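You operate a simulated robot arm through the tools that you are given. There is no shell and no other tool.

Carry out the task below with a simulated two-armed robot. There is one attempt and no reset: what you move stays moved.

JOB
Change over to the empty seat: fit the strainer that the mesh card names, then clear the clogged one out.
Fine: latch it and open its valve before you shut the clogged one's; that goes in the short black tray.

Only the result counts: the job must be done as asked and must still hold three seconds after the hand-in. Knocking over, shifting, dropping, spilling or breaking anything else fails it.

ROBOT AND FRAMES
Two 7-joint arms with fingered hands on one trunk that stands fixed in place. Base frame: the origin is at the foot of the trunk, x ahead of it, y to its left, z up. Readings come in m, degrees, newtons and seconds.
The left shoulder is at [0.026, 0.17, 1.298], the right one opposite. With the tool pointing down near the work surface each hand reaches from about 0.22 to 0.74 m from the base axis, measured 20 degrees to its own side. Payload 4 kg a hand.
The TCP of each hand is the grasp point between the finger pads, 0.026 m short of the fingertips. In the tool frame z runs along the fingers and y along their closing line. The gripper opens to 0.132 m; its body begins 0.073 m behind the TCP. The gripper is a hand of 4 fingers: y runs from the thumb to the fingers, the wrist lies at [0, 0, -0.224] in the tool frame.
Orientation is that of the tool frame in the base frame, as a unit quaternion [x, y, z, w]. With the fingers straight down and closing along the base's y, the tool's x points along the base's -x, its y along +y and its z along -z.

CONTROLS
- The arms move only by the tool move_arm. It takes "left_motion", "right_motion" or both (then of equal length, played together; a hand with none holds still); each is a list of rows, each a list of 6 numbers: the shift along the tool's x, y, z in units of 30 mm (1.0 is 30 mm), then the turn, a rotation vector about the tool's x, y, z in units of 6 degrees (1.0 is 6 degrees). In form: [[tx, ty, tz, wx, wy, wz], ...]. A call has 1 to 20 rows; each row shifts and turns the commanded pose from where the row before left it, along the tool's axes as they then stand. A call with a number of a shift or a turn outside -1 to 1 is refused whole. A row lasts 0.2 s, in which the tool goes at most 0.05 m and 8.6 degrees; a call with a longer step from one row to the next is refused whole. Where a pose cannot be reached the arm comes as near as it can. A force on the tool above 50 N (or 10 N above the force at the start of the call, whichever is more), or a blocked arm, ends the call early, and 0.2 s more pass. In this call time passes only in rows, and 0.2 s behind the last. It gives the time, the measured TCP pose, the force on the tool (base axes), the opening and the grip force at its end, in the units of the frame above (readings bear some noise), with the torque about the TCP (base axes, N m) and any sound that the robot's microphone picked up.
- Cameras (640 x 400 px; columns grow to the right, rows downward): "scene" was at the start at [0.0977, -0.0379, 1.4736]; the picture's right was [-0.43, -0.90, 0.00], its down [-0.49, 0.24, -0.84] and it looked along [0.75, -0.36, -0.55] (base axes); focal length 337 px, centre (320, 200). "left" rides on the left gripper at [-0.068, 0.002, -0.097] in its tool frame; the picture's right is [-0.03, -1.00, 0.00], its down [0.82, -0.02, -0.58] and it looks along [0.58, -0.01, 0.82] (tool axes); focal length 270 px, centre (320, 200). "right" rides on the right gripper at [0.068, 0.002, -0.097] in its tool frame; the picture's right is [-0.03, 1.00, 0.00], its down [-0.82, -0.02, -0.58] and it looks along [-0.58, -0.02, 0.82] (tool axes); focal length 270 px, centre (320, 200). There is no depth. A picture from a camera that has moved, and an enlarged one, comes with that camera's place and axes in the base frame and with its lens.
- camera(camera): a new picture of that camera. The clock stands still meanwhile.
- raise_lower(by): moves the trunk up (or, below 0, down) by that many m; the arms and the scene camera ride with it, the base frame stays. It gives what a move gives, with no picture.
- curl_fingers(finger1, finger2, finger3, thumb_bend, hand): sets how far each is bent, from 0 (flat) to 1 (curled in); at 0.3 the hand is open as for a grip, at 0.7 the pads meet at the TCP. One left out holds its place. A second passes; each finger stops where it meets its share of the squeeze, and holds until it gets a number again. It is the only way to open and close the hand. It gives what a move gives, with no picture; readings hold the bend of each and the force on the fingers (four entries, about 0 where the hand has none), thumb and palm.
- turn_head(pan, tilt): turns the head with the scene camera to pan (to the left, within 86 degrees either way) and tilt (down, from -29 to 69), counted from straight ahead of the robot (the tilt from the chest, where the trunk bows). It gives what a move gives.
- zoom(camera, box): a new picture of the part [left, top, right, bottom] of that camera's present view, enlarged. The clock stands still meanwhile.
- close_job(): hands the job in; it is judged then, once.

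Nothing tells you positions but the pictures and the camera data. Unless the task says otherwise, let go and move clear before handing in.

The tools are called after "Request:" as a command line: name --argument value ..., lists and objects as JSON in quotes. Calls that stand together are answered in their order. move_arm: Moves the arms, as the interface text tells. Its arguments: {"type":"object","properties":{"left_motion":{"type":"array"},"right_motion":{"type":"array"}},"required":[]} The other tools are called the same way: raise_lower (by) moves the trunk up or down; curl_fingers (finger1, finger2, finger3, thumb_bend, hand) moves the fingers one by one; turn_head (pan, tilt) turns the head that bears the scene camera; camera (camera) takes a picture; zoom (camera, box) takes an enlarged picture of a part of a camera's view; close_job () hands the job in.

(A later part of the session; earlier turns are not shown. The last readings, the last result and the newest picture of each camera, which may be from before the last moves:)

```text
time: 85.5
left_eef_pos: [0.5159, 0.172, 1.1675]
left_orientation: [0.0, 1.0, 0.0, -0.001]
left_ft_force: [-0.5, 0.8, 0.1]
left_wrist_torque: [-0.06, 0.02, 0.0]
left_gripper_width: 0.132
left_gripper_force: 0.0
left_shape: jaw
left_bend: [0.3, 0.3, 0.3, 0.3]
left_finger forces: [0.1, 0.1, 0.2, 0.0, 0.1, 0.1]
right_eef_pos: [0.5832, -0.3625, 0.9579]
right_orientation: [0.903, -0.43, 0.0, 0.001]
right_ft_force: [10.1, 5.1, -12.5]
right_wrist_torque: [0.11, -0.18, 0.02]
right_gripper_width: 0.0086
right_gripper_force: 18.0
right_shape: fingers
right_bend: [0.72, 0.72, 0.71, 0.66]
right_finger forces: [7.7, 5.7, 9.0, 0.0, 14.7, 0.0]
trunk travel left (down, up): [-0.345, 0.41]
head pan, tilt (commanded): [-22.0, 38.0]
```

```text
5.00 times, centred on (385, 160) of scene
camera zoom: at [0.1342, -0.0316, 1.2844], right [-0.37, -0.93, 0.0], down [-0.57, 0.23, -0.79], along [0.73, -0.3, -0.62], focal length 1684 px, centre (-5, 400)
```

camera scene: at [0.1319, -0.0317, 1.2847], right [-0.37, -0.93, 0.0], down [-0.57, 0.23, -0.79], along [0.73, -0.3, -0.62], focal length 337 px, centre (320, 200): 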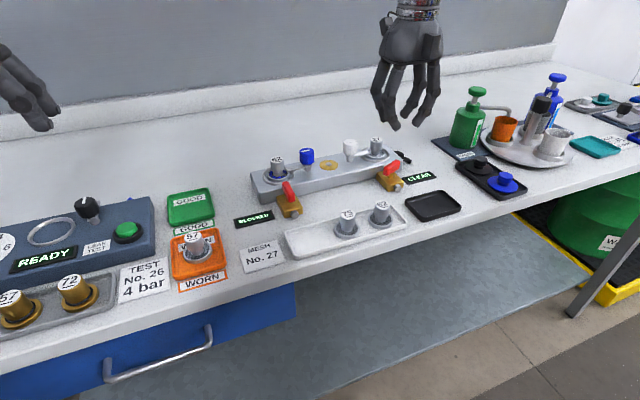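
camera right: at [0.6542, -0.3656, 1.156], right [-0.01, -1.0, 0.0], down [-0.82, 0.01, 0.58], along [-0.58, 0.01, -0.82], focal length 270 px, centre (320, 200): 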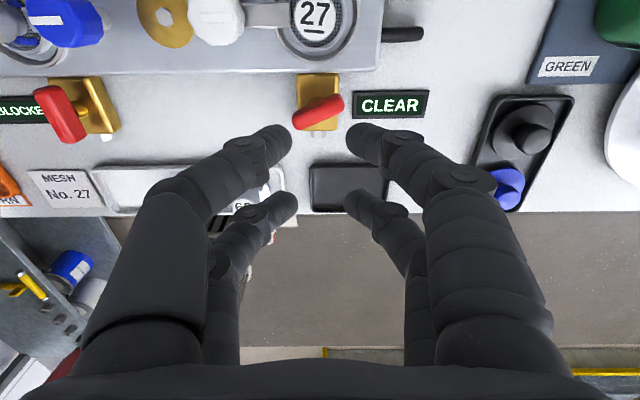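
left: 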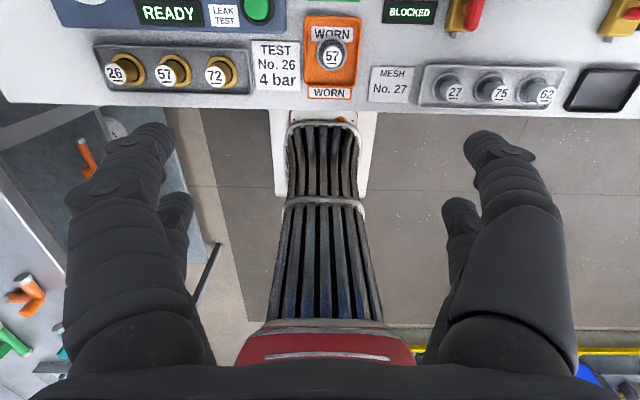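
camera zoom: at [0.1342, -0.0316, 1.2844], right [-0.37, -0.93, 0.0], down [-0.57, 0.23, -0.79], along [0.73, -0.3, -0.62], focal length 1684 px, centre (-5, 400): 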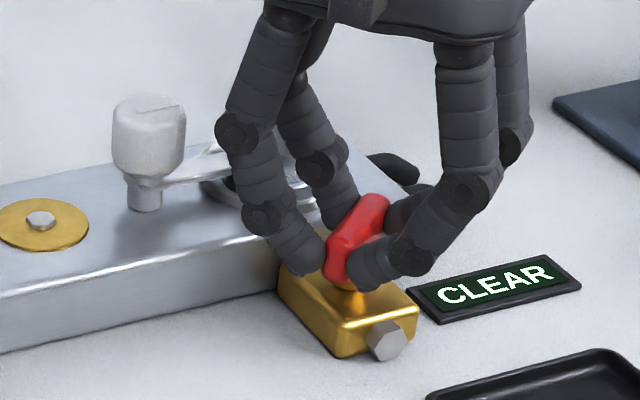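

The lever follows smoothly. I'll continue.

Request:
move_arm --right_motion '[[0.001, 0.019, 0, 0, 0, -1], [0.001, 0.019, 0, 0, 0, -1], [0.001, 0.019, 0, 0, 0, -1], [0.001, 0.019, 0, 0, 0, -1], [0.001, 0.019, 0, 0, 0, -1]]'

Request:
zoom --camera "right" --box '[220, 80, 420, 230]'

Request:
zoom --camera "scene" --box '[340, 120, 430, 200]'

```text
time: 86.7
left_eef_pos: [0.514, 0.1726, 1.1676]
left_orientation: [0.0, 1.0, 0.001, -0.003]
left_ft_force: [0.2, -0.2, 0.4]
left_wrist_torque: [0.01, -0.01, 0.0]
left_gripper_width: 0.1318
left_gripper_force: 0.0
left_shape: jaw
left_bend: [0.3, 0.3, 0.3, 0.3]
left_finger forces: [0.0, 0.0, 0.1, 0.1, 0.0, 0.0]
right_eef_pos: [0.5814, -0.3632, 0.9577]
right_orientation: [0.983, -0.182, -0.001, 0.0]
right_ft_force: [11.7, 9.2, -12.2]
right_wrist_torque: [0.19, -0.2, 0.04]
right_gripper_width: 0.0087
right_gripper_force: 18.3
right_shape: fingers
right_bend: [0.72, 0.72, 0.71, 0.66]
right_finger forces: [6.8, 5.4, 9.0, 0.0, 15.1, 0.0]
trunk travel left (down, up): [-0.345, 0.41]
head pan, tilt (commanded): [-22.0, 38.0]
```

```text
2.67 times, centred on (320, 155) of right
camera zoom: at [0.646, -0.3889, 1.0559], right [-0.38, -0.92, 0.0], down [-0.75, 0.31, 0.58], along [-0.54, 0.22, -0.82], focal length 721 px, centre (320, 320)
```

zoom: 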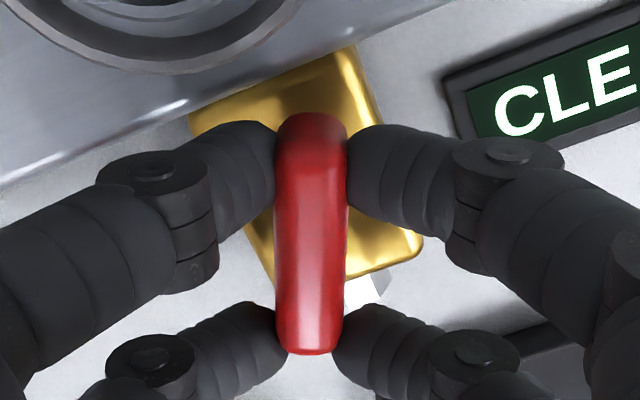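

```text
5.00 times, centred on (385, 160) of scene
camera zoom: at [0.1345, -0.0313, 1.2844], right [-0.37, -0.93, 0.0], down [-0.57, 0.23, -0.79], along [0.73, -0.3, -0.62], focal length 1684 px, centre (-5, 400)
```

zoom: 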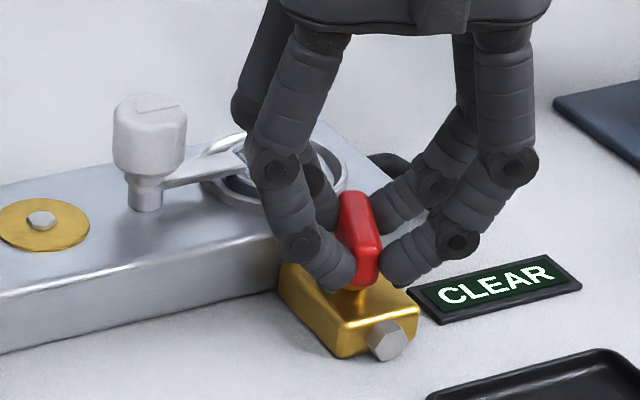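

Request:
move_arm --right_motion '[[0.001, 0.019, 0, 0, 0, -1], [0.001, 0.019, 0, 0, 0, -1], [0.001, 0.019, 0, 0, 0, -1], [0.001, 0.015, 0, 0, 0, -0.8]]'

Request:
zoom --camera "right" --box '[220, 80, 420, 230]'

Request:
zoom --camera "scene" --box '[340, 120, 430, 200]'

```text
time: 87.7
left_eef_pos: [0.5147, 0.1732, 1.1669]
left_orientation: [0.0, 1.0, 0.0, -0.002]
left_ft_force: [-0.4, 0.1, -0.3]
left_wrist_torque: [0.04, -0.01, -0.03]
left_gripper_width: 0.1319
left_gripper_force: 0.0
left_shape: jaw
left_bend: [0.3, 0.3, 0.3, 0.3]
left_finger forces: [0.0, 0.1, 0.0, 0.0, 0.0, 0.0]
right_eef_pos: [0.5812, -0.3645, 0.9583]
right_orientation: [1.0, 0.017, -0.001, 0.0]
right_ft_force: [14.2, 9.6, -9.3]
right_wrist_torque: [0.23, -0.26, 0.04]
right_gripper_width: 0.0086
right_gripper_force: 17.7
right_shape: fingers
right_bend: [0.72, 0.72, 0.71, 0.66]
right_finger forces: [7.5, 6.0, 7.7, 0.0, 14.6, 0.0]
trunk travel left (down, up): [-0.345, 0.41]
head pan, tilt (commanded): [-22.0, 38.0]
```

```text
2.67 times, centred on (320, 155) of right
camera zoom: at [0.6509, -0.3637, 1.0558], right [0.01, -1.0, 0.0], down [-0.82, -0.01, 0.58], along [-0.58, -0.01, -0.82], focal length 721 px, centre (320, 320)
```

zoom: 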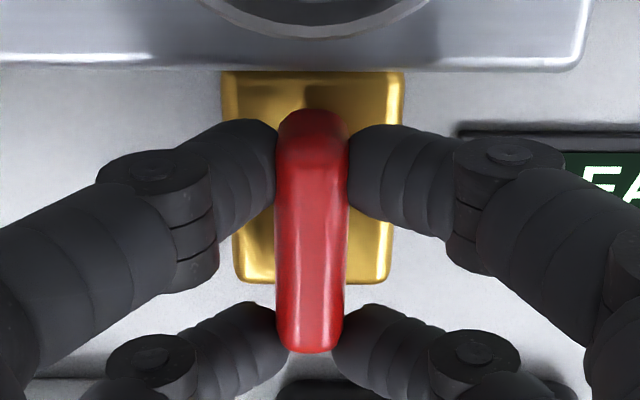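

```text
5.00 times, centred on (385, 160) of scene
camera zoom: at [0.1347, -0.031, 1.2844], right [-0.37, -0.93, 0.0], down [-0.57, 0.23, -0.79], along [0.73, -0.3, -0.62], focal length 1684 px, centre (-5, 400)
```

zoom: 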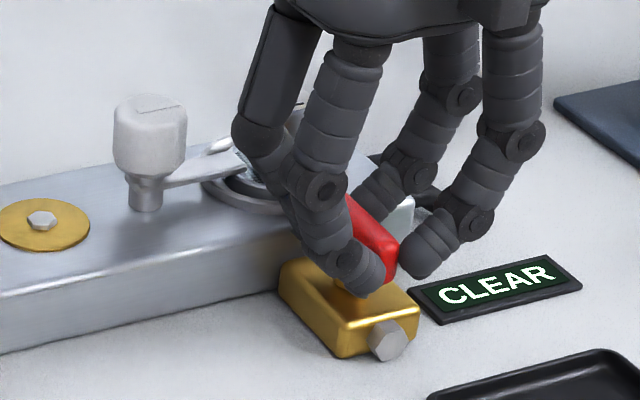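

The lever is now along x, with the display still reading CLEAR. I'll nudge a few degrees further to see whether it's at the open stop.

Request:
move_arm --right_motion '[[0, 0.01, 0, 0, 0, -0.5], [0, 0.01, 0, 0, 0, -0.5]]'

Request:
zoom --camera "right" --box '[220, 80, 420, 230]'

```text
time: 88.3
left_eef_pos: [0.5141, 0.1723, 1.1671]
left_orientation: [0.0, 1.0, 0.0, 0.0]
left_ft_force: [0.3, 0.2, 0.1]
left_wrist_torque: [-0.02, -0.02, -0.01]
left_gripper_width: 0.1319
left_gripper_force: 0.0
left_shape: jaw
left_bend: [0.3, 0.3, 0.3, 0.3]
left_finger forces: [0.0, 0.0, 0.1, 0.1, 0.0, 0.0]
right_eef_pos: [0.5803, -0.365, 0.9581]
right_orientation: [0.998, 0.068, -0.002, 0.001]
right_ft_force: [11.6, 10.1, -9.1]
right_wrist_torque: [0.22, -0.14, -0.15]
right_gripper_width: 0.0085
right_gripper_force: 17.2
right_shape: fingers
right_bend: [0.72, 0.73, 0.71, 0.66]
right_finger forces: [9.2, 4.4, 8.7, 0.0, 12.5, 0.0]
trunk travel left (down, up): [-0.345, 0.41]
head pan, tilt (commanded): [-22.0, 38.0]
```

```text
2.67 times, centred on (320, 155) of right
camera zoom: at [0.6503, -0.3573, 1.0557], right [0.11, -0.99, 0.0], down [-0.81, -0.09, 0.58], along [-0.58, -0.06, -0.81], focal length 721 px, centre (320, 320)
```

zoom: 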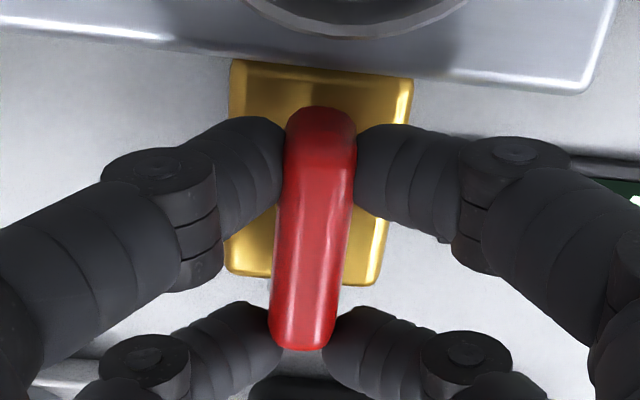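

The lever is against its open stop, since the hand slipped slightly while the lever stayed put. I'll undo the nudge, open, and lift.

Request:
move_arm --right_motion '[[0, -0.01, 0, 0, 0, 0.5], [0, -0.01, 0, 0, 0, 0.5]]'

Request:
curl_fingers --hand "right" --finger1 0.58 --finger2 0.58 --finger3 0.58 --thumb_bend 0.58

Request:
move_arm --right_motion '[[0, 0, -0.4, 0, 0, 0], [0, 0, -0.8, 0, 0, 0], [0, 0, -1, 0, 0, 0], [0, 0, -1, 0, 0, 0]]'

Request:
camera --camera "right"

Request:
zoom --camera "scene" --box '[230, 120, 450, 260]'

```text
time: 88.9
left_eef_pos: [0.5135, 0.1739, 1.1665]
left_orientation: [0.0, 1.0, -0.001, -0.001]
left_ft_force: [0.1, -0.1, -0.3]
left_wrist_torque: [-0.02, -0.03, -0.02]
left_gripper_width: 0.1319
left_gripper_force: 0.2
left_shape: jaw
left_bend: [0.3, 0.3, 0.3, 0.3]
left_finger forces: [0.0, 0.0, 0.1, 0.0, 0.0, 0.0]
right_eef_pos: [0.5815, -0.3649, 0.9589]
right_orientation: [1.0, 0.015, -0.001, 0.0]
right_ft_force: [11.1, 10.3, -7.6]
right_wrist_torque: [0.22, -0.15, 0.04]
right_gripper_width: 0.0088
right_gripper_force: 18.2
right_shape: fingers
right_bend: [0.72, 0.73, 0.71, 0.66]
right_finger forces: [7.4, 6.4, 8.1, 0.0, 15.1, 0.1]
trunk travel left (down, up): [-0.345, 0.41]
head pan, tilt (commanded): [-22.0, 38.0]
```

```text
time: 89.9
left_eef_pos: [0.5138, 0.1727, 1.168]
left_orientation: [0.0, 1.0, 0.0, 0.0]
left_ft_force: [0.1, 0.4, -0.4]
left_wrist_torque: [0.01, 0.01, -0.02]
left_gripper_width: 0.1319
left_gripper_force: 0.1
left_shape: jaw
left_bend: [0.3, 0.3, 0.3, 0.3]
left_finger forces: [0.0, 0.1, 0.1, 0.1, 0.0, 0.0]
right_eef_pos: [0.5788, -0.3666, 0.9584]
right_orientation: [1.0, 0.015, -0.001, 0.001]
right_ft_force: [0.7, 0.1, 0.6]
right_wrist_torque: [-0.02, 0.03, 0.02]
right_gripper_width: 0.0417
right_gripper_force: 0.0
right_shape: fingers
right_bend: [0.57, 0.57, 0.57, 0.57]
right_finger forces: [0.1, 0.0, 0.1, 0.0, 0.0, 0.0]
trunk travel left (down, up): [-0.345, 0.41]
head pan, tilt (commanded): [-22.0, 38.0]
```

```text
time: 90.9
left_eef_pos: [0.5124, 0.1723, 1.1681]
left_orientation: [0.0, 1.0, 0.0, 0.0]
left_ft_force: [-0.1, 0.6, -1.0]
left_wrist_torque: [0.0, 0.0, -0.01]
left_gripper_width: 0.1318
left_gripper_force: 0.1
left_shape: jaw
left_bend: [0.3, 0.3, 0.3, 0.3]
left_finger forces: [0.0, 0.0, 0.0, 0.0, 0.1, 0.0]
right_eef_pos: [0.5817, -0.3662, 1.0568]
right_orientation: [1.0, 0.016, 0.0, -0.001]
right_ft_force: [-0.7, 0.6, -0.5]
right_wrist_torque: [-0.02, -0.02, 0.0]
right_gripper_width: 0.0417
right_gripper_force: 0.0
right_shape: fingers
right_bend: [0.57, 0.57, 0.57, 0.57]
right_finger forces: [0.0, 0.1, 0.0, 0.0, 0.1, 0.0]
trunk travel left (down, up): [-0.345, 0.41]
head pan, tilt (commanded): [-22.0, 38.0]
```

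```text
taken
camera right: at [0.6495, -0.3648, 1.1534], right [0.01, -1.0, 0.0], down [-0.82, 0.0, 0.58], along [-0.58, 0.0, -0.82], focal length 270 px, centre (320, 200)
```

right: 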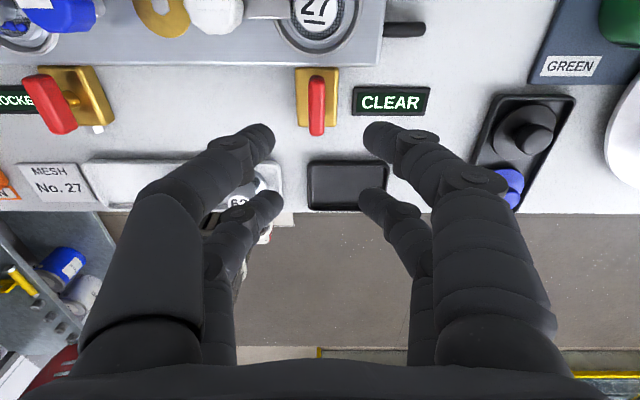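

```text
2.86 times, centred on (340, 190) of scene
camera zoom: at [0.1315, -0.0314, 1.2848], right [-0.37, -0.93, 0.0], down [-0.57, 0.23, -0.79], along [0.73, -0.3, -0.62], focal length 962 px, centre (263, 229)
```

zoom: 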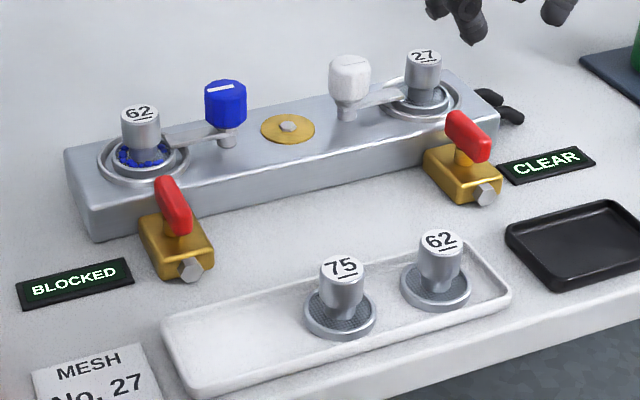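

Both valves are open and the new strainer reads CLEAR. Now I'll go to the left valve, keeping the hand at about −180° so I can close it clockwise, and check reach at height first.

Request:
move_arm --right_motion '[[0, -0.8, 0, 0, 0, 0.1], [0, -0.9, 0, 0, 0, 0.1], [0, -0.9, 0, 0, 0, 0.1], [0, -0.9, 0, 0, 0, 0], [0, -0.9, 0, 0, 0, 0], [0, -0.9, 0, 0, 0, 0], [0, -0.9, 0, 0, 0, 0], [0, -0.75, 0, 0, 0, 0]]'

Request:
camera --camera "right"

Request:
camera --camera "scene"

```text
time: 92.7
left_eef_pos: [0.511, 0.1731, 1.169]
left_orientation: [0.001, 1.0, -0.001, 0.001]
left_ft_force: [-1.3, 0.5, -0.3]
left_wrist_torque: [-0.02, 0.01, -0.01]
left_gripper_width: 0.132
left_gripper_force: 0.0
left_shape: jaw
left_bend: [0.3, 0.3, 0.3, 0.3]
left_finger forces: [0.0, 0.0, 0.0, 0.1, 0.0, 0.0]
right_eef_pos: [0.5584, -0.176, 1.0586]
right_orientation: [1.0, -0.001, 0.0, 0.002]
right_ft_force: [0.2, 0.5, 0.5]
right_wrist_torque: [0.0, 0.02, -0.03]
right_gripper_width: 0.042
right_gripper_force: 0.0
right_shape: fingers
right_bend: [0.57, 0.57, 0.57, 0.57]
right_finger forces: [0.0, 0.0, 0.1, 0.1, 0.0, 0.0]
right hand out of reach, approached as far as the arm can: row 7, 8
trunk travel left (down, up): [-0.345, 0.41]
head pan, tilt (commanded): [-22.0, 38.0]
```

```text
taken
camera right: at [0.6274, -0.1776, 1.1562], right [-0.03, -1.0, 0.0], down [-0.82, 0.02, 0.58], along [-0.58, 0.01, -0.82], focal length 270 px, centre (320, 200)
```

right: 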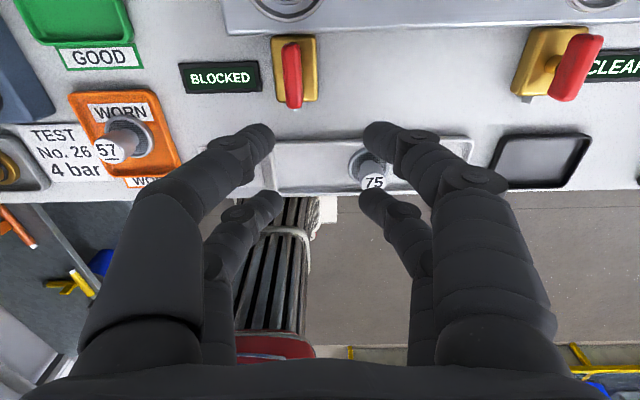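

```text
taken
camera scene: at [0.1302, -0.0314, 1.285], right [-0.37, -0.93, 0.0], down [-0.57, 0.23, -0.79], along [0.73, -0.3, -0.62], focal length 337 px, centre (320, 200)
```

scene: 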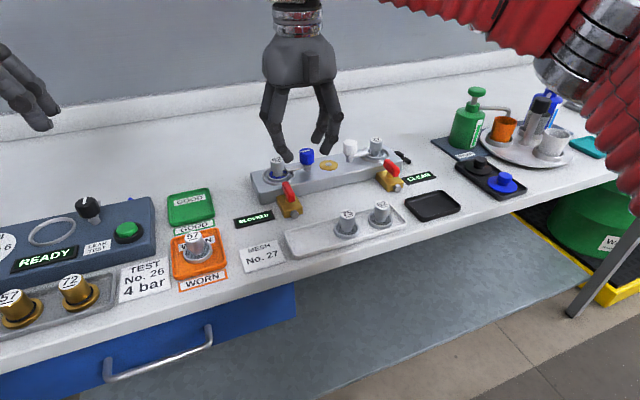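

At −180° the right hand can't quite reach the left valve. The left arm can do it from neutral yaw, turning clockwise. I'll park the right hand back to the right and bring the left hand over.

Request:
move_arm --right_motion '[[0, 0.9, -0.3, 0, 0, 0], [0, 1, -0.3, 0, 0, 0.5], [0, 1, -0.3, 0, 0, 0.5], [-0.2, 1, -0.3, 0, 0, 0.5], [-0.2, 1, -0.3, 0, 0, 0.5], [-0.2, 1, 0, 0, 0, 0.5], [-0.2, 1, 0, 0, 0, 0.5], [-0.2, 1, 0, 0, 0, 0.5], [0, 0, 0, 0, 0, 1], [0, 0, 0, 0, 0, 1], [0, 0, 0, 0, 0, 1], [0, 0, 0, 0, 0, 1], [0, 0, 0, 0, 0, 1]]'

Request:
camera --camera "scene"

Request:
camera --camera "left"

```text
time: 95.5
left_eef_pos: [0.5129, 0.1732, 1.1682]
left_orientation: [-0.001, 1.0, 0.0, 0.0]
left_ft_force: [0.3, 0.3, -0.7]
left_wrist_torque: [-0.05, -0.01, 0.02]
left_gripper_width: 0.1318
left_gripper_force: 0.0
left_shape: jaw
left_bend: [0.3, 0.3, 0.3, 0.3]
left_finger forces: [0.0, 0.0, 0.0, 0.1, 0.0, 0.0]
right_eef_pos: [0.4972, -0.402, 1.1031]
right_orientation: [0.902, -0.432, 0.0, 0.002]
right_ft_force: [-0.5, 0.1, 0.3]
right_wrist_torque: [-0.02, -0.01, 0.02]
right_gripper_width: 0.042
right_gripper_force: 0.0
right_shape: fingers
right_bend: [0.57, 0.57, 0.57, 0.57]
right_finger forces: [0.0, 0.0, 0.1, 0.1, 0.1, 0.0]
trunk travel left (down, up): [-0.345, 0.41]
head pan, tilt (commanded): [-22.0, 38.0]
```

```text
taken
camera scene: at [0.1318, -0.0316, 1.2847], right [-0.37, -0.93, 0.0], down [-0.57, 0.23, -0.79], along [0.73, -0.3, -0.62], focal length 337 px, centre (320, 200)
```

scene: 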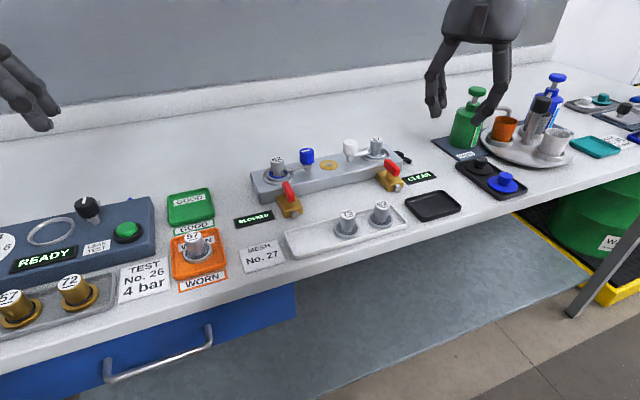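

```text
taken
camera left: at [0.5818, 0.1729, 1.2642], right [0.03, -1.0, 0.0], down [-0.82, -0.02, 0.58], along [-0.58, -0.01, -0.82], focal length 270 px, centre (320, 200)
```

left: 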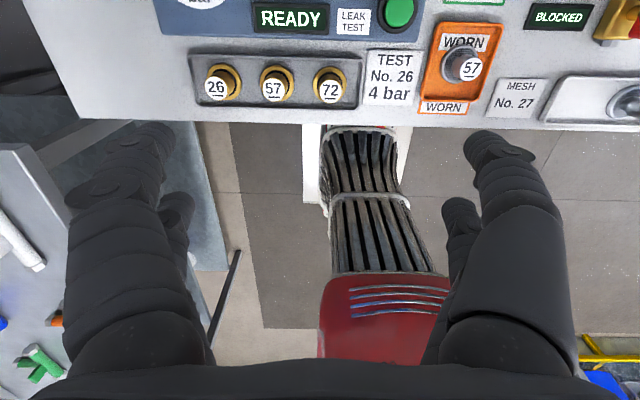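

I'll narrow the left hand and move it at height over toward the left valve, checking reach.

Request:
curl_fingers --hand "left" --finger1 0.58 --finger2 0.58 --finger3 0.58 --thumb_bend 0.58

Request:
move_arm --left_motion '[[-0.2, -0.9, 0.1, 0, 0, 0], [-0.2, -0.95, 0.1, 0, 0, 0], [-0.2, -0.95, 0.1, 0, 0, 0], [-0.2, -0.95, 0.1, 0, 0, 0], [-0.2, -0.95, 0.2, 0, 0, 0], [-0.2, -0.95, 0.2, 0, 0, 0], [-0.2, -0.95, 0.2, 0, 0, 0], [-0.2, -0.95, 0.2, 0, 0, 0], [-0.2, -0.95, 0.2, 0, 0, 0]]'

Request:
camera --camera "left"

Request:
camera --camera "scene"

```text
time: 96.5
left_eef_pos: [0.5127, 0.1719, 1.1669]
left_orientation: [0.0, 1.0, 0.0, -0.001]
left_ft_force: [-1.1, -0.1, -0.5]
left_wrist_torque: [-0.01, 0.01, 0.0]
left_gripper_width: 0.0432
left_gripper_force: 0.1
left_shape: fingers
left_bend: [0.57, 0.57, 0.57, 0.57]
left_finger forces: [0.0, 0.0, 0.1, 0.0, 0.1, 0.1]
right_eef_pos: [0.4994, -0.4017, 1.1026]
right_orientation: [0.902, -0.431, -0.001, 0.0]
right_ft_force: [0.2, 0.3, 0.6]
right_wrist_torque: [0.0, 0.0, 0.0]
right_gripper_width: 0.0419
right_gripper_force: 0.0
right_shape: fingers
right_bend: [0.57, 0.57, 0.57, 0.57]
right_finger forces: [0.0, 0.0, 0.0, 0.0, 0.0, 0.0]
trunk travel left (down, up): [-0.345, 0.41]
head pan, tilt (commanded): [-22.0, 38.0]
```

```text
time: 98.5
left_eef_pos: [0.5664, -0.0848, 1.1263]
left_orientation: [0.0, 1.0, 0.0, -0.001]
left_ft_force: [0.1, -1.3, 1.1]
left_wrist_torque: [0.0, 0.0, 0.01]
left_gripper_width: 0.0427
left_gripper_force: 0.0
left_shape: fingers
left_bend: [0.57, 0.57, 0.57, 0.57]
left_finger forces: [0.0, 0.0, 0.0, 0.1, 0.0, 0.0]
right_eef_pos: [0.4987, -0.4028, 1.1011]
right_orientation: [0.902, -0.431, -0.001, 0.0]
right_ft_force: [-0.2, -0.9, 0.5]
right_wrist_torque: [0.02, 0.0, 0.01]
right_gripper_width: 0.042
right_gripper_force: 0.0
right_shape: fingers
right_bend: [0.57, 0.57, 0.57, 0.57]
right_finger forces: [0.1, 0.0, 0.0, 0.1, 0.0, 0.0]
trunk travel left (down, up): [-0.345, 0.41]
head pan, tilt (commanded): [-22.0, 38.0]
```

```text
taken
camera left: at [0.635, -0.0839, 1.2229], right [0.03, -1.0, 0.0], down [-0.82, -0.02, 0.58], along [-0.58, -0.01, -0.82], focal length 270 px, centre (320, 200)
```

left: 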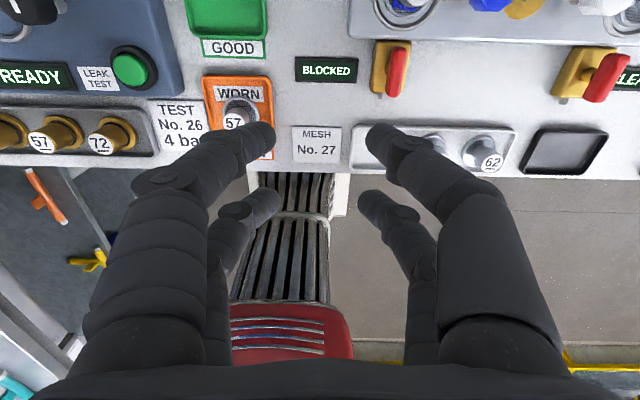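

```text
taken
camera scene: at [0.1317, -0.0326, 1.2847], right [-0.37, -0.93, 0.0], down [-0.57, 0.23, -0.79], along [0.73, -0.29, -0.62], focal length 337 px, centre (320, 200)
```

scene: 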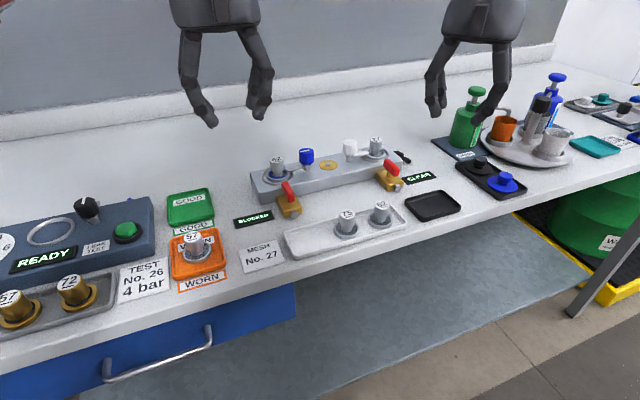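

The left lever is at about (0.588, −0.158), along x. I'll continue over it with the left hand.

Request:
move_arm --left_motion '[[-0.17, -0.6, 0.3, 0, 0, 0], [-0.17, -0.6, 0.5, 0, 0, 0], [-0.17, -0.6, 0.6, 0, 0, 0], [-0.17, -0.6, 0.6, 0, 0, 0]]'

Request:
camera --camera "left"

Request:
zoom --camera "left" --box '[220, 50, 420, 200]'

```text
time: 99.7
left_eef_pos: [0.5981, -0.1181, 1.078]
left_orientation: [-0.024, 1.0, -0.013, -0.001]
left_ft_force: [-0.1, 0.5, -0.1]
left_wrist_torque: [-0.04, 0.0, 0.01]
left_gripper_width: 0.0425
left_gripper_force: 0.1
left_shape: fingers
left_bend: [0.57, 0.57, 0.57, 0.57]
left_finger forces: [0.0, 0.0, 0.0, 0.1, 0.1, 0.0]
left hand out of reach, approached as far as the arm can: row 4
right_eef_pos: [0.4997, -0.4027, 1.1038]
right_orientation: [0.902, -0.431, 0.0, 0.001]
right_ft_force: [0.4, 0.6, 0.6]
right_wrist_torque: [-0.03, -0.04, -0.01]
right_gripper_width: 0.0419
right_gripper_force: 0.1
right_shape: fingers
right_bend: [0.57, 0.57, 0.57, 0.57]
right_finger forces: [0.0, 0.1, 0.0, 0.0, 0.0, 0.0]
trunk travel left (down, up): [-0.345, 0.41]
head pan, tilt (commanded): [-22.0, 38.0]
stopped in row 4 (left hand): the arm was blocked; the commanded pose is now the measured one
```

```text
taken
camera left: at [0.6663, -0.1118, 1.1746], right [0.07, -1.0, 0.03], down [-0.81, -0.04, 0.58], along [-0.58, -0.06, -0.81], focal length 270 px, centre (320, 200)
```

left: 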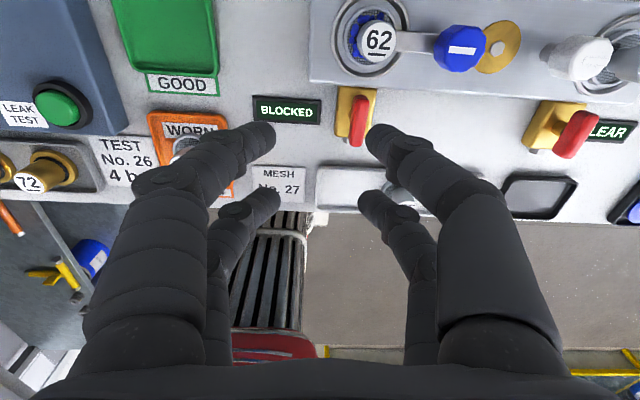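

```text
2.67 times, centred on (320, 125) of left
camera zoom: at [0.6663, -0.1118, 1.1746], right [0.07, -1.0, 0.03], down [-0.81, -0.04, 0.58], along [-0.58, -0.06, -0.81], focal length 721 px, centre (320, 400)
```

zoom: 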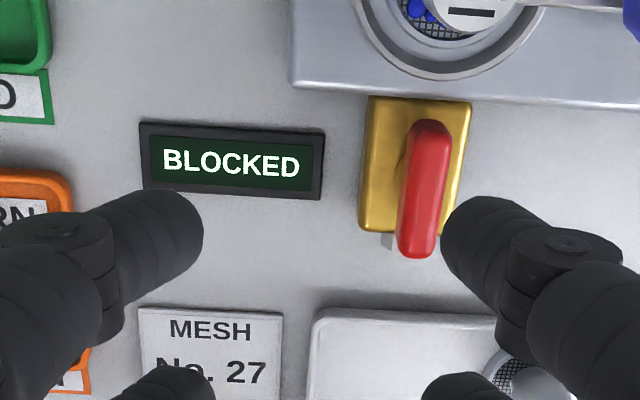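

The left arm's limit stops it about 4 cm short of the lever, so I'll retract it. Instead I'll use the right hand at neutral yaw with fingers 2 and 3 closed as a pusher on the lever's near end.

Request:
move_arm --left_motion '[[0, 0.3, -0.5, 0, 0, 0], [0.1, 0.8, -0.5, 0, 0, 0], [0.2, 0.95, -0.3, 0, 0, 0], [0.2, 0.95, -0.3, 0, 0, 0], [0.2, 0.95, -0.3, 0, 0, 0], [0.2, 0.95, -0.3, 0, 0, 0], [0.2, 0.95, 0, 0, 0, 0], [0.2, 0.95, 0, 0, 0, 0], [0.2, 0.95, 0, 0, 0, 0], [0.2, 0.95, 0, 0, 0, 0]]'

Request:
move_arm --right_motion '[[0, 0, 0, 0, 0, 1], [0, 0, 0, 0, 0, 1], [0, 0, 0, 0, 0, 1], [0, 0, 0, 0, 0, 1], [0, 0, 0, 0, 0, 1], [0, 0, 0, 0, 0, 1], [0, 0, 0, 0, 0, 1], [0, 0, 0, 0, 0, 1], [0, 0, 0, 0, 0, 1], [0, 0, 0, 0, 0, 1], [0, 0, 0, 0, 0, 1], [0, 0, 0, 0, 0, 1], [0, 0, 0, 0, 0, 1], [0, 0, 0, 0, 0, 1], [0, 0, 0, 0, 0, 1], [0, 0, 0, 0, 0, 1], [0, 0, 0, 0, 0, 1], [0, 0, 0, 0, 0, 1], [0, 0, 0, 0, 0, 1], [0, 0, 0, 0, 0, 1]]'

```text
time: 101.9
left_eef_pos: [0.5339, 0.1376, 1.1386]
left_orientation: [-0.02, 1.0, -0.01, 0.0]
left_ft_force: [0.3, -0.2, 0.0]
left_wrist_torque: [0.01, 0.0, 0.02]
left_gripper_width: 0.0427
left_gripper_force: 0.0
left_shape: fingers
left_bend: [0.57, 0.57, 0.57, 0.57]
left_finger forces: [0.1, 0.0, 0.0, 0.1, 0.1, 0.0]
right_eef_pos: [0.4987, -0.4036, 1.1034]
right_orientation: [0.902, -0.431, 0.0, 0.001]
right_ft_force: [0.4, 0.1, -0.2]
right_wrist_torque: [0.01, 0.0, -0.02]
right_gripper_width: 0.0419
right_gripper_force: 0.0
right_shape: fingers
right_bend: [0.57, 0.57, 0.57, 0.57]
right_finger forces: [0.0, 0.1, 0.0, 0.0, 0.1, 0.1]
trunk travel left (down, up): [-0.345, 0.41]
head pan, tilt (commanded): [-22.0, 38.0]
```

```text
time: 106.1
left_eef_pos: [0.5338, 0.1357, 1.1392]
left_orientation: [-0.02, 1.0, -0.011, 0.001]
left_ft_force: [0.1, 0.5, 0.0]
left_wrist_torque: [-0.03, 0.01, 0.05]
left_gripper_width: 0.0427
left_gripper_force: 0.0
left_shape: fingers
left_bend: [0.57, 0.57, 0.57, 0.57]
left_finger forces: [0.1, 0.0, 0.0, 0.0, 0.0, 0.0]
right_eef_pos: [0.4995, -0.4035, 1.1033]
right_orientation: [-0.077, 0.997, 0.0, -0.001]
right_ft_force: [0.0, 0.1, -0.1]
right_wrist_torque: [-0.02, 0.01, 0.04]
right_gripper_width: 0.0422
right_gripper_force: 0.0
right_shape: fingers
right_bend: [0.57, 0.57, 0.57, 0.57]
right_finger forces: [0.1, 0.0, 0.1, 0.0, 0.1, 0.1]
trunk travel left (down, up): [-0.345, 0.41]
head pan, tilt (commanded): [-22.0, 38.0]
```

Request:
curl_fingers --hand "right" --finger1 0.25 --finger2 0.73 --finger3 0.73 --thumb_bend 0.25

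Request:
move_arm --right_motion '[[-0.1, 0.8, 0, 0, 0, 0.75], [-0.1, 0.9, 0.1, 0, 0, 0.72], [-0.15, 0.9, 0.2, 0, 0, 0], [-0.2, 0.9, 0.2, 0, 0, 0], [-0.2, 0.9, 0.2, 0, 0, 0], [-0.2, 0.9, 0.2, 0, 0, 0], [-0.2, 0.9, 0.2, 0, 0, 0], [-0.2, 0.6, 0.2, 0, 0, 0]]'

Request:
camera --camera "right"

Request:
camera --camera "scene"

```text
time: 107.1
left_eef_pos: [0.5334, 0.1364, 1.1401]
left_orientation: [-0.02, 1.0, -0.012, 0.0]
left_ft_force: [0.0, -0.4, 0.1]
left_wrist_torque: [0.0, 0.01, 0.02]
left_gripper_width: 0.0425
left_gripper_force: 0.1
left_shape: fingers
left_bend: [0.57, 0.57, 0.57, 0.57]
left_finger forces: [0.0, 0.0, 0.1, 0.1, 0.1, 0.1]
right_eef_pos: [0.4981, -0.4027, 1.1035]
right_orientation: [-0.078, 0.997, 0.0, -0.001]
right_ft_force: [-1.0, -0.2, 0.2]
right_wrist_torque: [-0.01, 0.0, -0.02]
right_gripper_width: 0.1429
right_gripper_force: 0.1
right_shape: fingers
right_bend: [0.25, 0.72, 0.72, 0.25]
right_finger forces: [0.0, 0.0, 0.0, 0.1, 0.0, 0.0]
trunk travel left (down, up): [-0.345, 0.41]
head pan, tilt (commanded): [-22.0, 38.0]
```

```text
time: 108.9
left_eef_pos: [0.5344, 0.1369, 1.1384]
left_orientation: [-0.021, 1.0, -0.011, 0.0]
left_ft_force: [-0.1, -0.8, -0.2]
left_wrist_torque: [0.03, 0.02, 0.0]
left_gripper_width: 0.0429
left_gripper_force: 0.1
left_shape: fingers
left_bend: [0.57, 0.57, 0.57, 0.57]
left_finger forces: [0.0, 0.1, 0.0, 0.0, 0.0, 0.0]
right_eef_pos: [0.5319, -0.1979, 1.0603]
right_orientation: [0.0, 1.0, 0.0, -0.001]
right_ft_force: [0.1, 0.8, -0.6]
right_wrist_torque: [0.0, 0.01, -0.01]
right_gripper_width: 0.1433
right_gripper_force: 0.1
right_shape: fingers
right_bend: [0.25, 0.72, 0.72, 0.25]
right_finger forces: [0.0, 0.0, 0.0, 0.2, 0.0, 0.0]
trunk travel left (down, up): [-0.345, 0.41]
head pan, tilt (commanded): [-22.0, 38.0]
```

```text
taken
camera right: at [0.465, -0.1966, 1.1588], right [0.02, 1.0, 0.0], down [0.82, -0.02, 0.58], along [0.58, -0.01, -0.82], focal length 270 px, centre (320, 200)
```

right: 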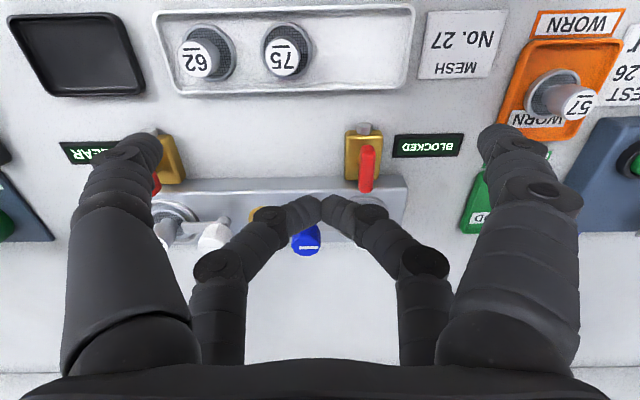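

```text
taken
camera scene: at [0.1324, -0.0316, 1.2846], right [-0.37, -0.93, 0.0], down [-0.57, 0.23, -0.79], along [0.73, -0.3, -0.62], focal length 337 px, centre (320, 200)
```

scene: 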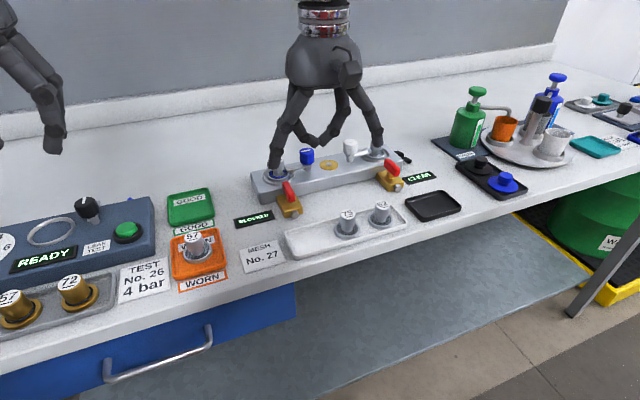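

The finger2–3 pair forms a closed stick at the far side of the hand. I'll set it down on the −y side of the lever's near end, at lever height.

Request:
move_arm --right_motion '[[-0.43, 0.08, 0, 0, 0, 0], [0, 0, 0.8, 0, 0, 0], [0, 0, 0.9, 0, 0, 0], [0, 0, 0.9, 0, 0, 0]]'

Request:
camera --camera "right"

Request:
zoom --camera "scene" --box '[220, 110, 400, 250]'

```text
time: 109.9
left_eef_pos: [0.5342, 0.1369, 1.1394]
left_orientation: [-0.02, 1.0, -0.012, 0.0]
left_ft_force: [0.9, -0.2, 0.7]
left_wrist_torque: [0.0, -0.01, 0.0]
left_gripper_width: 0.0427
left_gripper_force: 0.1
left_shape: fingers
left_bend: [0.57, 0.57, 0.57, 0.57]
left_finger forces: [0.0, 0.0, 0.0, 0.0, 0.0, 0.0]
right_eef_pos: [0.5435, -0.1939, 0.984]
right_orientation: [-0.001, 1.0, 0.0, 0.0]
right_ft_force: [0.6, 0.3, 0.0]
right_wrist_torque: [0.0, 0.01, 0.01]
right_gripper_width: 0.143
right_gripper_force: 0.0
right_shape: fingers
right_bend: [0.25, 0.72, 0.72, 0.25]
right_finger forces: [0.1, 0.0, 0.0, 0.0, 0.1, 0.0]
trunk travel left (down, up): [-0.345, 0.41]
head pan, tilt (commanded): [-22.0, 38.0]
```

```text
taken
camera right: at [0.477, -0.1928, 1.0823], right [0.02, 1.0, 0.0], down [0.82, -0.02, 0.58], along [0.58, -0.01, -0.82], focal length 270 px, centre (320, 200)
```

right: 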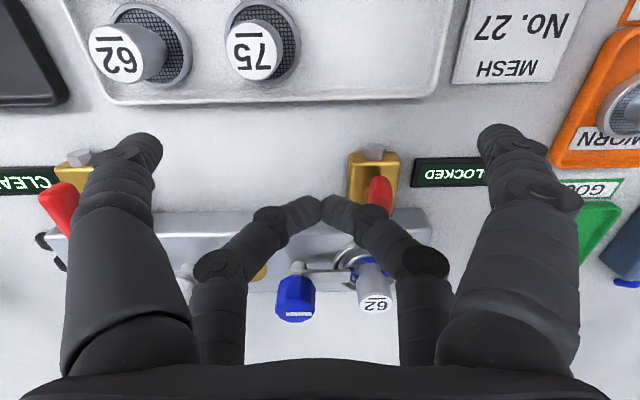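

```text
2.86 times, centred on (310, 180) of scene
camera zoom: at [0.1321, -0.0317, 1.2846], right [-0.37, -0.93, 0.0], down [-0.57, 0.23, -0.79], along [0.73, -0.3, -0.62], focal length 962 px, centre (349, 257)
```

zoom: 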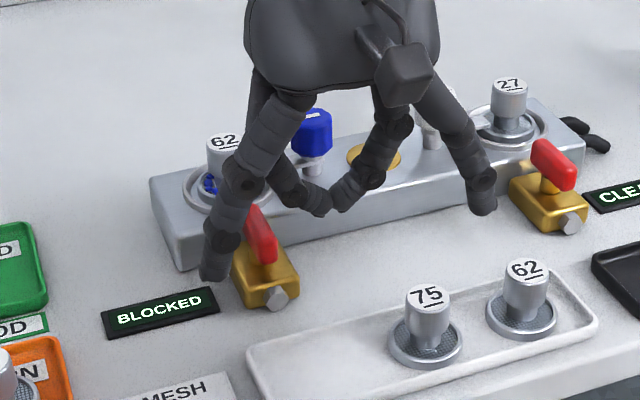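

With the fingers fully closed the distal links slope too much for a good push. I'll instead keep the jaws about 42 mm open around the lever's near end and push with finger3's upright inner side, so I'll recentre over the lever first.

Request:
move_arm --right_motion '[[0, 0.6, -0.3, 0, 0, 0], [0, 0.58, 0, 0, 0, 0]]'

Request:
curl_fingers --hand "right" --finger1 0.57 --finger2 0.57 --finger3 0.57 --thumb_bend 0.57

Request:
zoom --camera "right" --box '[220, 100, 420, 250]'

Request:
zoom --camera "scene" --box '[220, 130, 380, 250]'

```text
time: 110.5
left_eef_pos: [0.5342, 0.1376, 1.1381]
left_orientation: [-0.02, 1.0, -0.012, -0.001]
left_ft_force: [-0.2, 0.9, -0.7]
left_wrist_torque: [0.0, 0.01, 0.01]
left_gripper_width: 0.0428
left_gripper_force: 0.0
left_shape: fingers
left_bend: [0.57, 0.57, 0.57, 0.57]
left_finger forces: [0.0, 0.0, 0.0, 0.0, 0.0, 0.0]
right_eef_pos: [0.5458, -0.1592, 0.9928]
right_orientation: [-0.001, 1.0, 0.0, 0.0]
right_ft_force: [0.8, 0.4, -0.7]
right_wrist_torque: [0.01, 0.04, -0.01]
right_gripper_width: 0.1434
right_gripper_force: 0.1
right_shape: fingers
right_bend: [0.25, 0.72, 0.72, 0.25]
right_finger forces: [0.0, 0.0, 0.0, 0.1, 0.0, 0.0]
trunk travel left (down, up): [-0.345, 0.41]
head pan, tilt (commanded): [-22.0, 38.0]
```

```text
time: 111.5
left_eef_pos: [0.5335, 0.136, 1.1387]
left_orientation: [-0.02, 1.0, -0.012, 0.0]
left_ft_force: [0.5, -0.1, 0.6]
left_wrist_torque: [-0.01, 0.02, -0.04]
left_gripper_width: 0.0426
left_gripper_force: 0.1
left_shape: fingers
left_bend: [0.57, 0.57, 0.57, 0.57]
left_finger forces: [0.1, 0.1, 0.0, 0.0, 0.0, 0.0]
right_eef_pos: [0.545, -0.1585, 0.9932]
right_orientation: [-0.001, 1.0, 0.001, -0.001]
right_ft_force: [0.5, -0.3, 0.1]
right_wrist_torque: [0.04, 0.02, 0.0]
right_gripper_width: 0.0463
right_gripper_force: 0.1
right_shape: fingers
right_bend: [0.56, 0.56, 0.56, 0.56]
right_finger forces: [0.0, 0.0, 0.1, 0.0, 0.1, 0.1]
trunk travel left (down, up): [-0.345, 0.41]
head pan, tilt (commanded): [-22.0, 38.0]
```

```text
2.67 times, centred on (320, 175) of right
camera zoom: at [0.4774, -0.1575, 1.0913], right [0.02, 1.0, 0.0], down [0.82, -0.02, 0.58], along [0.58, -0.01, -0.82], focal length 721 px, centre (320, 267)
```

zoom: 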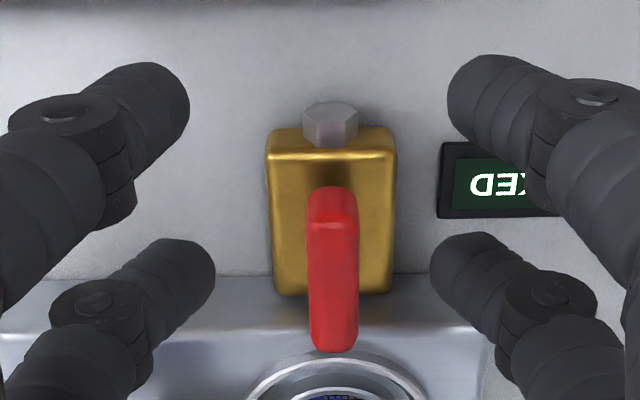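

```text
3.33 times, centred on (300, 190) of scene
camera zoom: at [0.1319, -0.0316, 1.2847], right [-0.37, -0.93, 0.0], down [-0.57, 0.23, -0.79], along [0.73, -0.3, -0.62], focal length 1123 px, centre (387, 233)
```

zoom: 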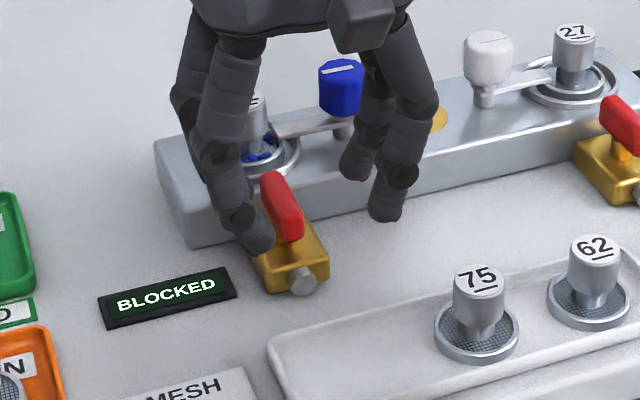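

The lever's near end lies between finger2 and finger3. I'll lower to lever height.

Request:
move_arm --right_motion '[[-0.09, 0, 0.4, 0, 0, 0], [0, 0, 0.4, 0, 0, 0], [0, 0, 0.38, 0, 0, 0]]'

Request:
zoom --camera "right" --box '[220, 100, 420, 250]'

Request:
zoom --camera "scene" --box '[220, 130, 380, 250]'

```text
time: 112.3
left_eef_pos: [0.5346, 0.1371, 1.1391]
left_orientation: [-0.02, 1.0, -0.011, 0.0]
left_ft_force: [0.6, 0.3, -0.1]
left_wrist_torque: [0.03, 0.01, 0.01]
left_gripper_width: 0.0428
left_gripper_force: 0.1
left_shape: fingers
left_bend: [0.57, 0.57, 0.57, 0.57]
left_finger forces: [0.1, 0.1, 0.1, 0.1, 0.0, 0.1]
right_eef_pos: [0.5473, -0.1599, 0.9592]
right_orientation: [0.0, 1.0, 0.001, 0.0]
right_ft_force: [-0.1, 0.1, 0.1]
right_wrist_torque: [0.0, -0.01, 0.0]
right_gripper_width: 0.0463
right_gripper_force: 0.1
right_shape: fingers
right_bend: [0.56, 0.56, 0.56, 0.56]
right_finger forces: [0.0, 0.0, 0.1, 0.0, 0.1, 0.0]
trunk travel left (down, up): [-0.345, 0.41]
head pan, tilt (commanded): [-22.0, 38.0]
```

```text
2.67 times, centred on (320, 175) of right
camera zoom: at [0.4797, -0.1586, 1.0575], right [0.02, 1.0, 0.0], down [0.82, -0.02, 0.58], along [0.58, -0.01, -0.82], focal length 721 px, centre (320, 267)
```

zoom: 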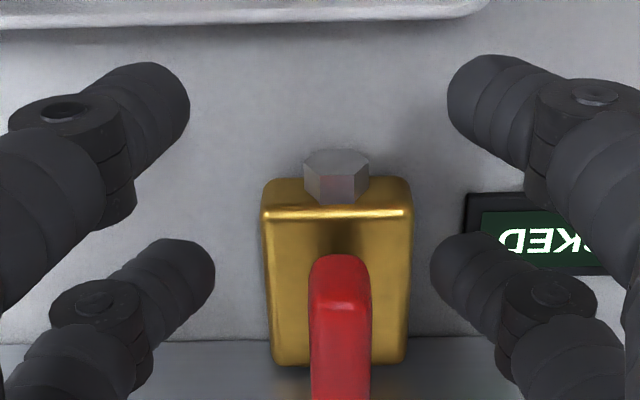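

```text
3.33 times, centred on (300, 190) of scene
camera zoom: at [0.1321, -0.0317, 1.2847], right [-0.37, -0.93, 0.0], down [-0.57, 0.23, -0.79], along [0.73, -0.3, -0.62], focal length 1123 px, centre (387, 233)
```

zoom: 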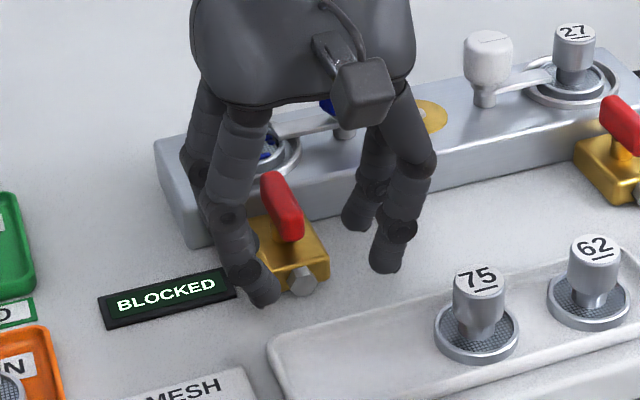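

I'll push +y with finger3 against the lever's near half, first to contact and slightly beyond.

Request:
move_arm --right_motion '[[0, 0.3, 0, 0, 0, 0], [0, 0.3, 0, 0, 0, 0], [0, 0.15, 0, 0, 0, 0]]'

Request:
move_arm --right_motion '[[0, 0.1, 0, 0, 0, 0], [0, 0.1, 0, 0, 0, 0]]'

Request:
zoom --camera "right" --box '[220, 120, 420, 270]'

Request:
zoom --camera "scene" --box '[220, 130, 380, 250]'

```text
time: 113.1
left_eef_pos: [0.535, 0.1372, 1.1396]
left_orientation: [-0.02, 1.0, -0.011, 0.0]
left_ft_force: [0.1, -0.1, 0.7]
left_wrist_torque: [-0.01, 0.04, -0.03]
left_gripper_width: 0.0429
left_gripper_force: 0.1
left_shape: fingers
left_bend: [0.57, 0.57, 0.57, 0.57]
left_finger forces: [0.0, 0.0, 0.1, 0.0, 0.1, 0.1]
right_eef_pos: [0.5425, -0.1471, 0.9603]
right_orientation: [-0.001, 1.0, 0.002, 0.001]
right_ft_force: [0.1, 0.2, 0.0]
right_wrist_torque: [0.01, -0.01, -0.01]
right_gripper_width: 0.0465
right_gripper_force: 0.0
right_shape: fingers
right_bend: [0.56, 0.56, 0.56, 0.56]
right_finger forces: [0.1, 0.0, 0.0, 0.0, 0.1, 0.0]
right hand out of reach, approached as far as the arm can: row 2, 3
trunk travel left (down, up): [-0.345, 0.41]
head pan, tilt (commanded): [-22.0, 38.0]
```

```text
time: 113.7
left_eef_pos: [0.5337, 0.1359, 1.1398]
left_orientation: [-0.02, 1.0, -0.01, 0.0]
left_ft_force: [0.5, -0.6, 0.6]
left_wrist_torque: [-0.02, -0.02, 0.01]
left_gripper_width: 0.0428
left_gripper_force: 0.0
left_shape: fingers
left_bend: [0.57, 0.57, 0.57, 0.57]
left_finger forces: [0.0, 0.0, 0.1, 0.0, 0.1, 0.1]
right_eef_pos: [0.5417, -0.145, 0.9605]
right_orientation: [-0.001, 1.0, 0.001, -0.002]
right_ft_force: [0.2, 0.2, -0.5]
right_wrist_torque: [0.02, -0.03, -0.02]
right_gripper_width: 0.0461
right_gripper_force: 0.0
right_shape: fingers
right_bend: [0.56, 0.56, 0.56, 0.56]
right_finger forces: [0.0, 0.0, 0.0, 0.0, 0.1, 0.1]
right hand out of reach, approached as far as the arm can: row 2
trunk travel left (down, up): [-0.345, 0.41]
head pan, tilt (commanded): [-22.0, 38.0]
```

```text
2.67 times, centred on (320, 195) of right
camera zoom: at [0.4733, -0.1428, 1.0579], right [0.02, 1.0, 0.0], down [0.82, -0.02, 0.58], along [0.58, -0.01, -0.82], focal length 721 px, centre (320, 213)
```

zoom: 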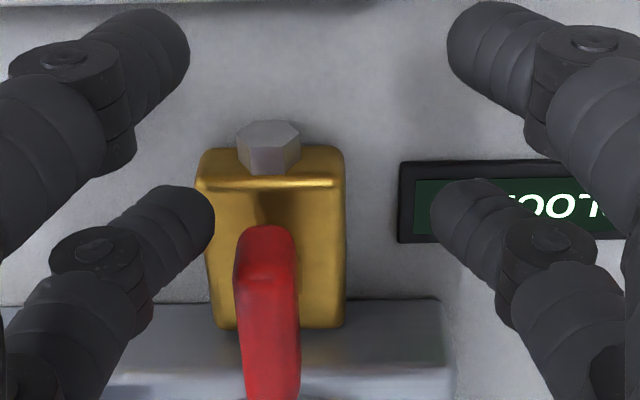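

```text
3.33 times, centred on (300, 190) of scene
camera zoom: at [0.132, -0.0316, 1.2847], right [-0.37, -0.93, 0.0], down [-0.57, 0.23, -0.79], along [0.73, -0.3, -0.62], focal length 1123 px, centre (387, 233)
```

zoom: 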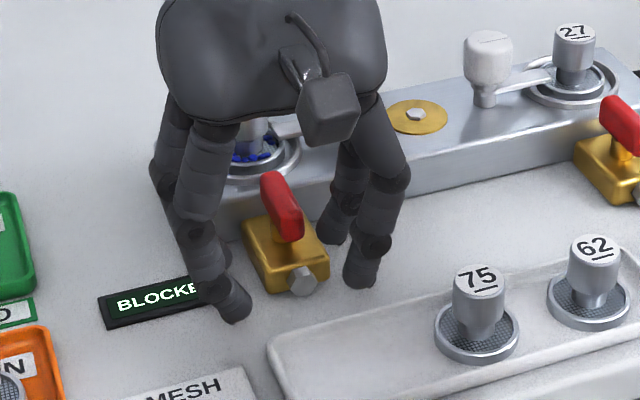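

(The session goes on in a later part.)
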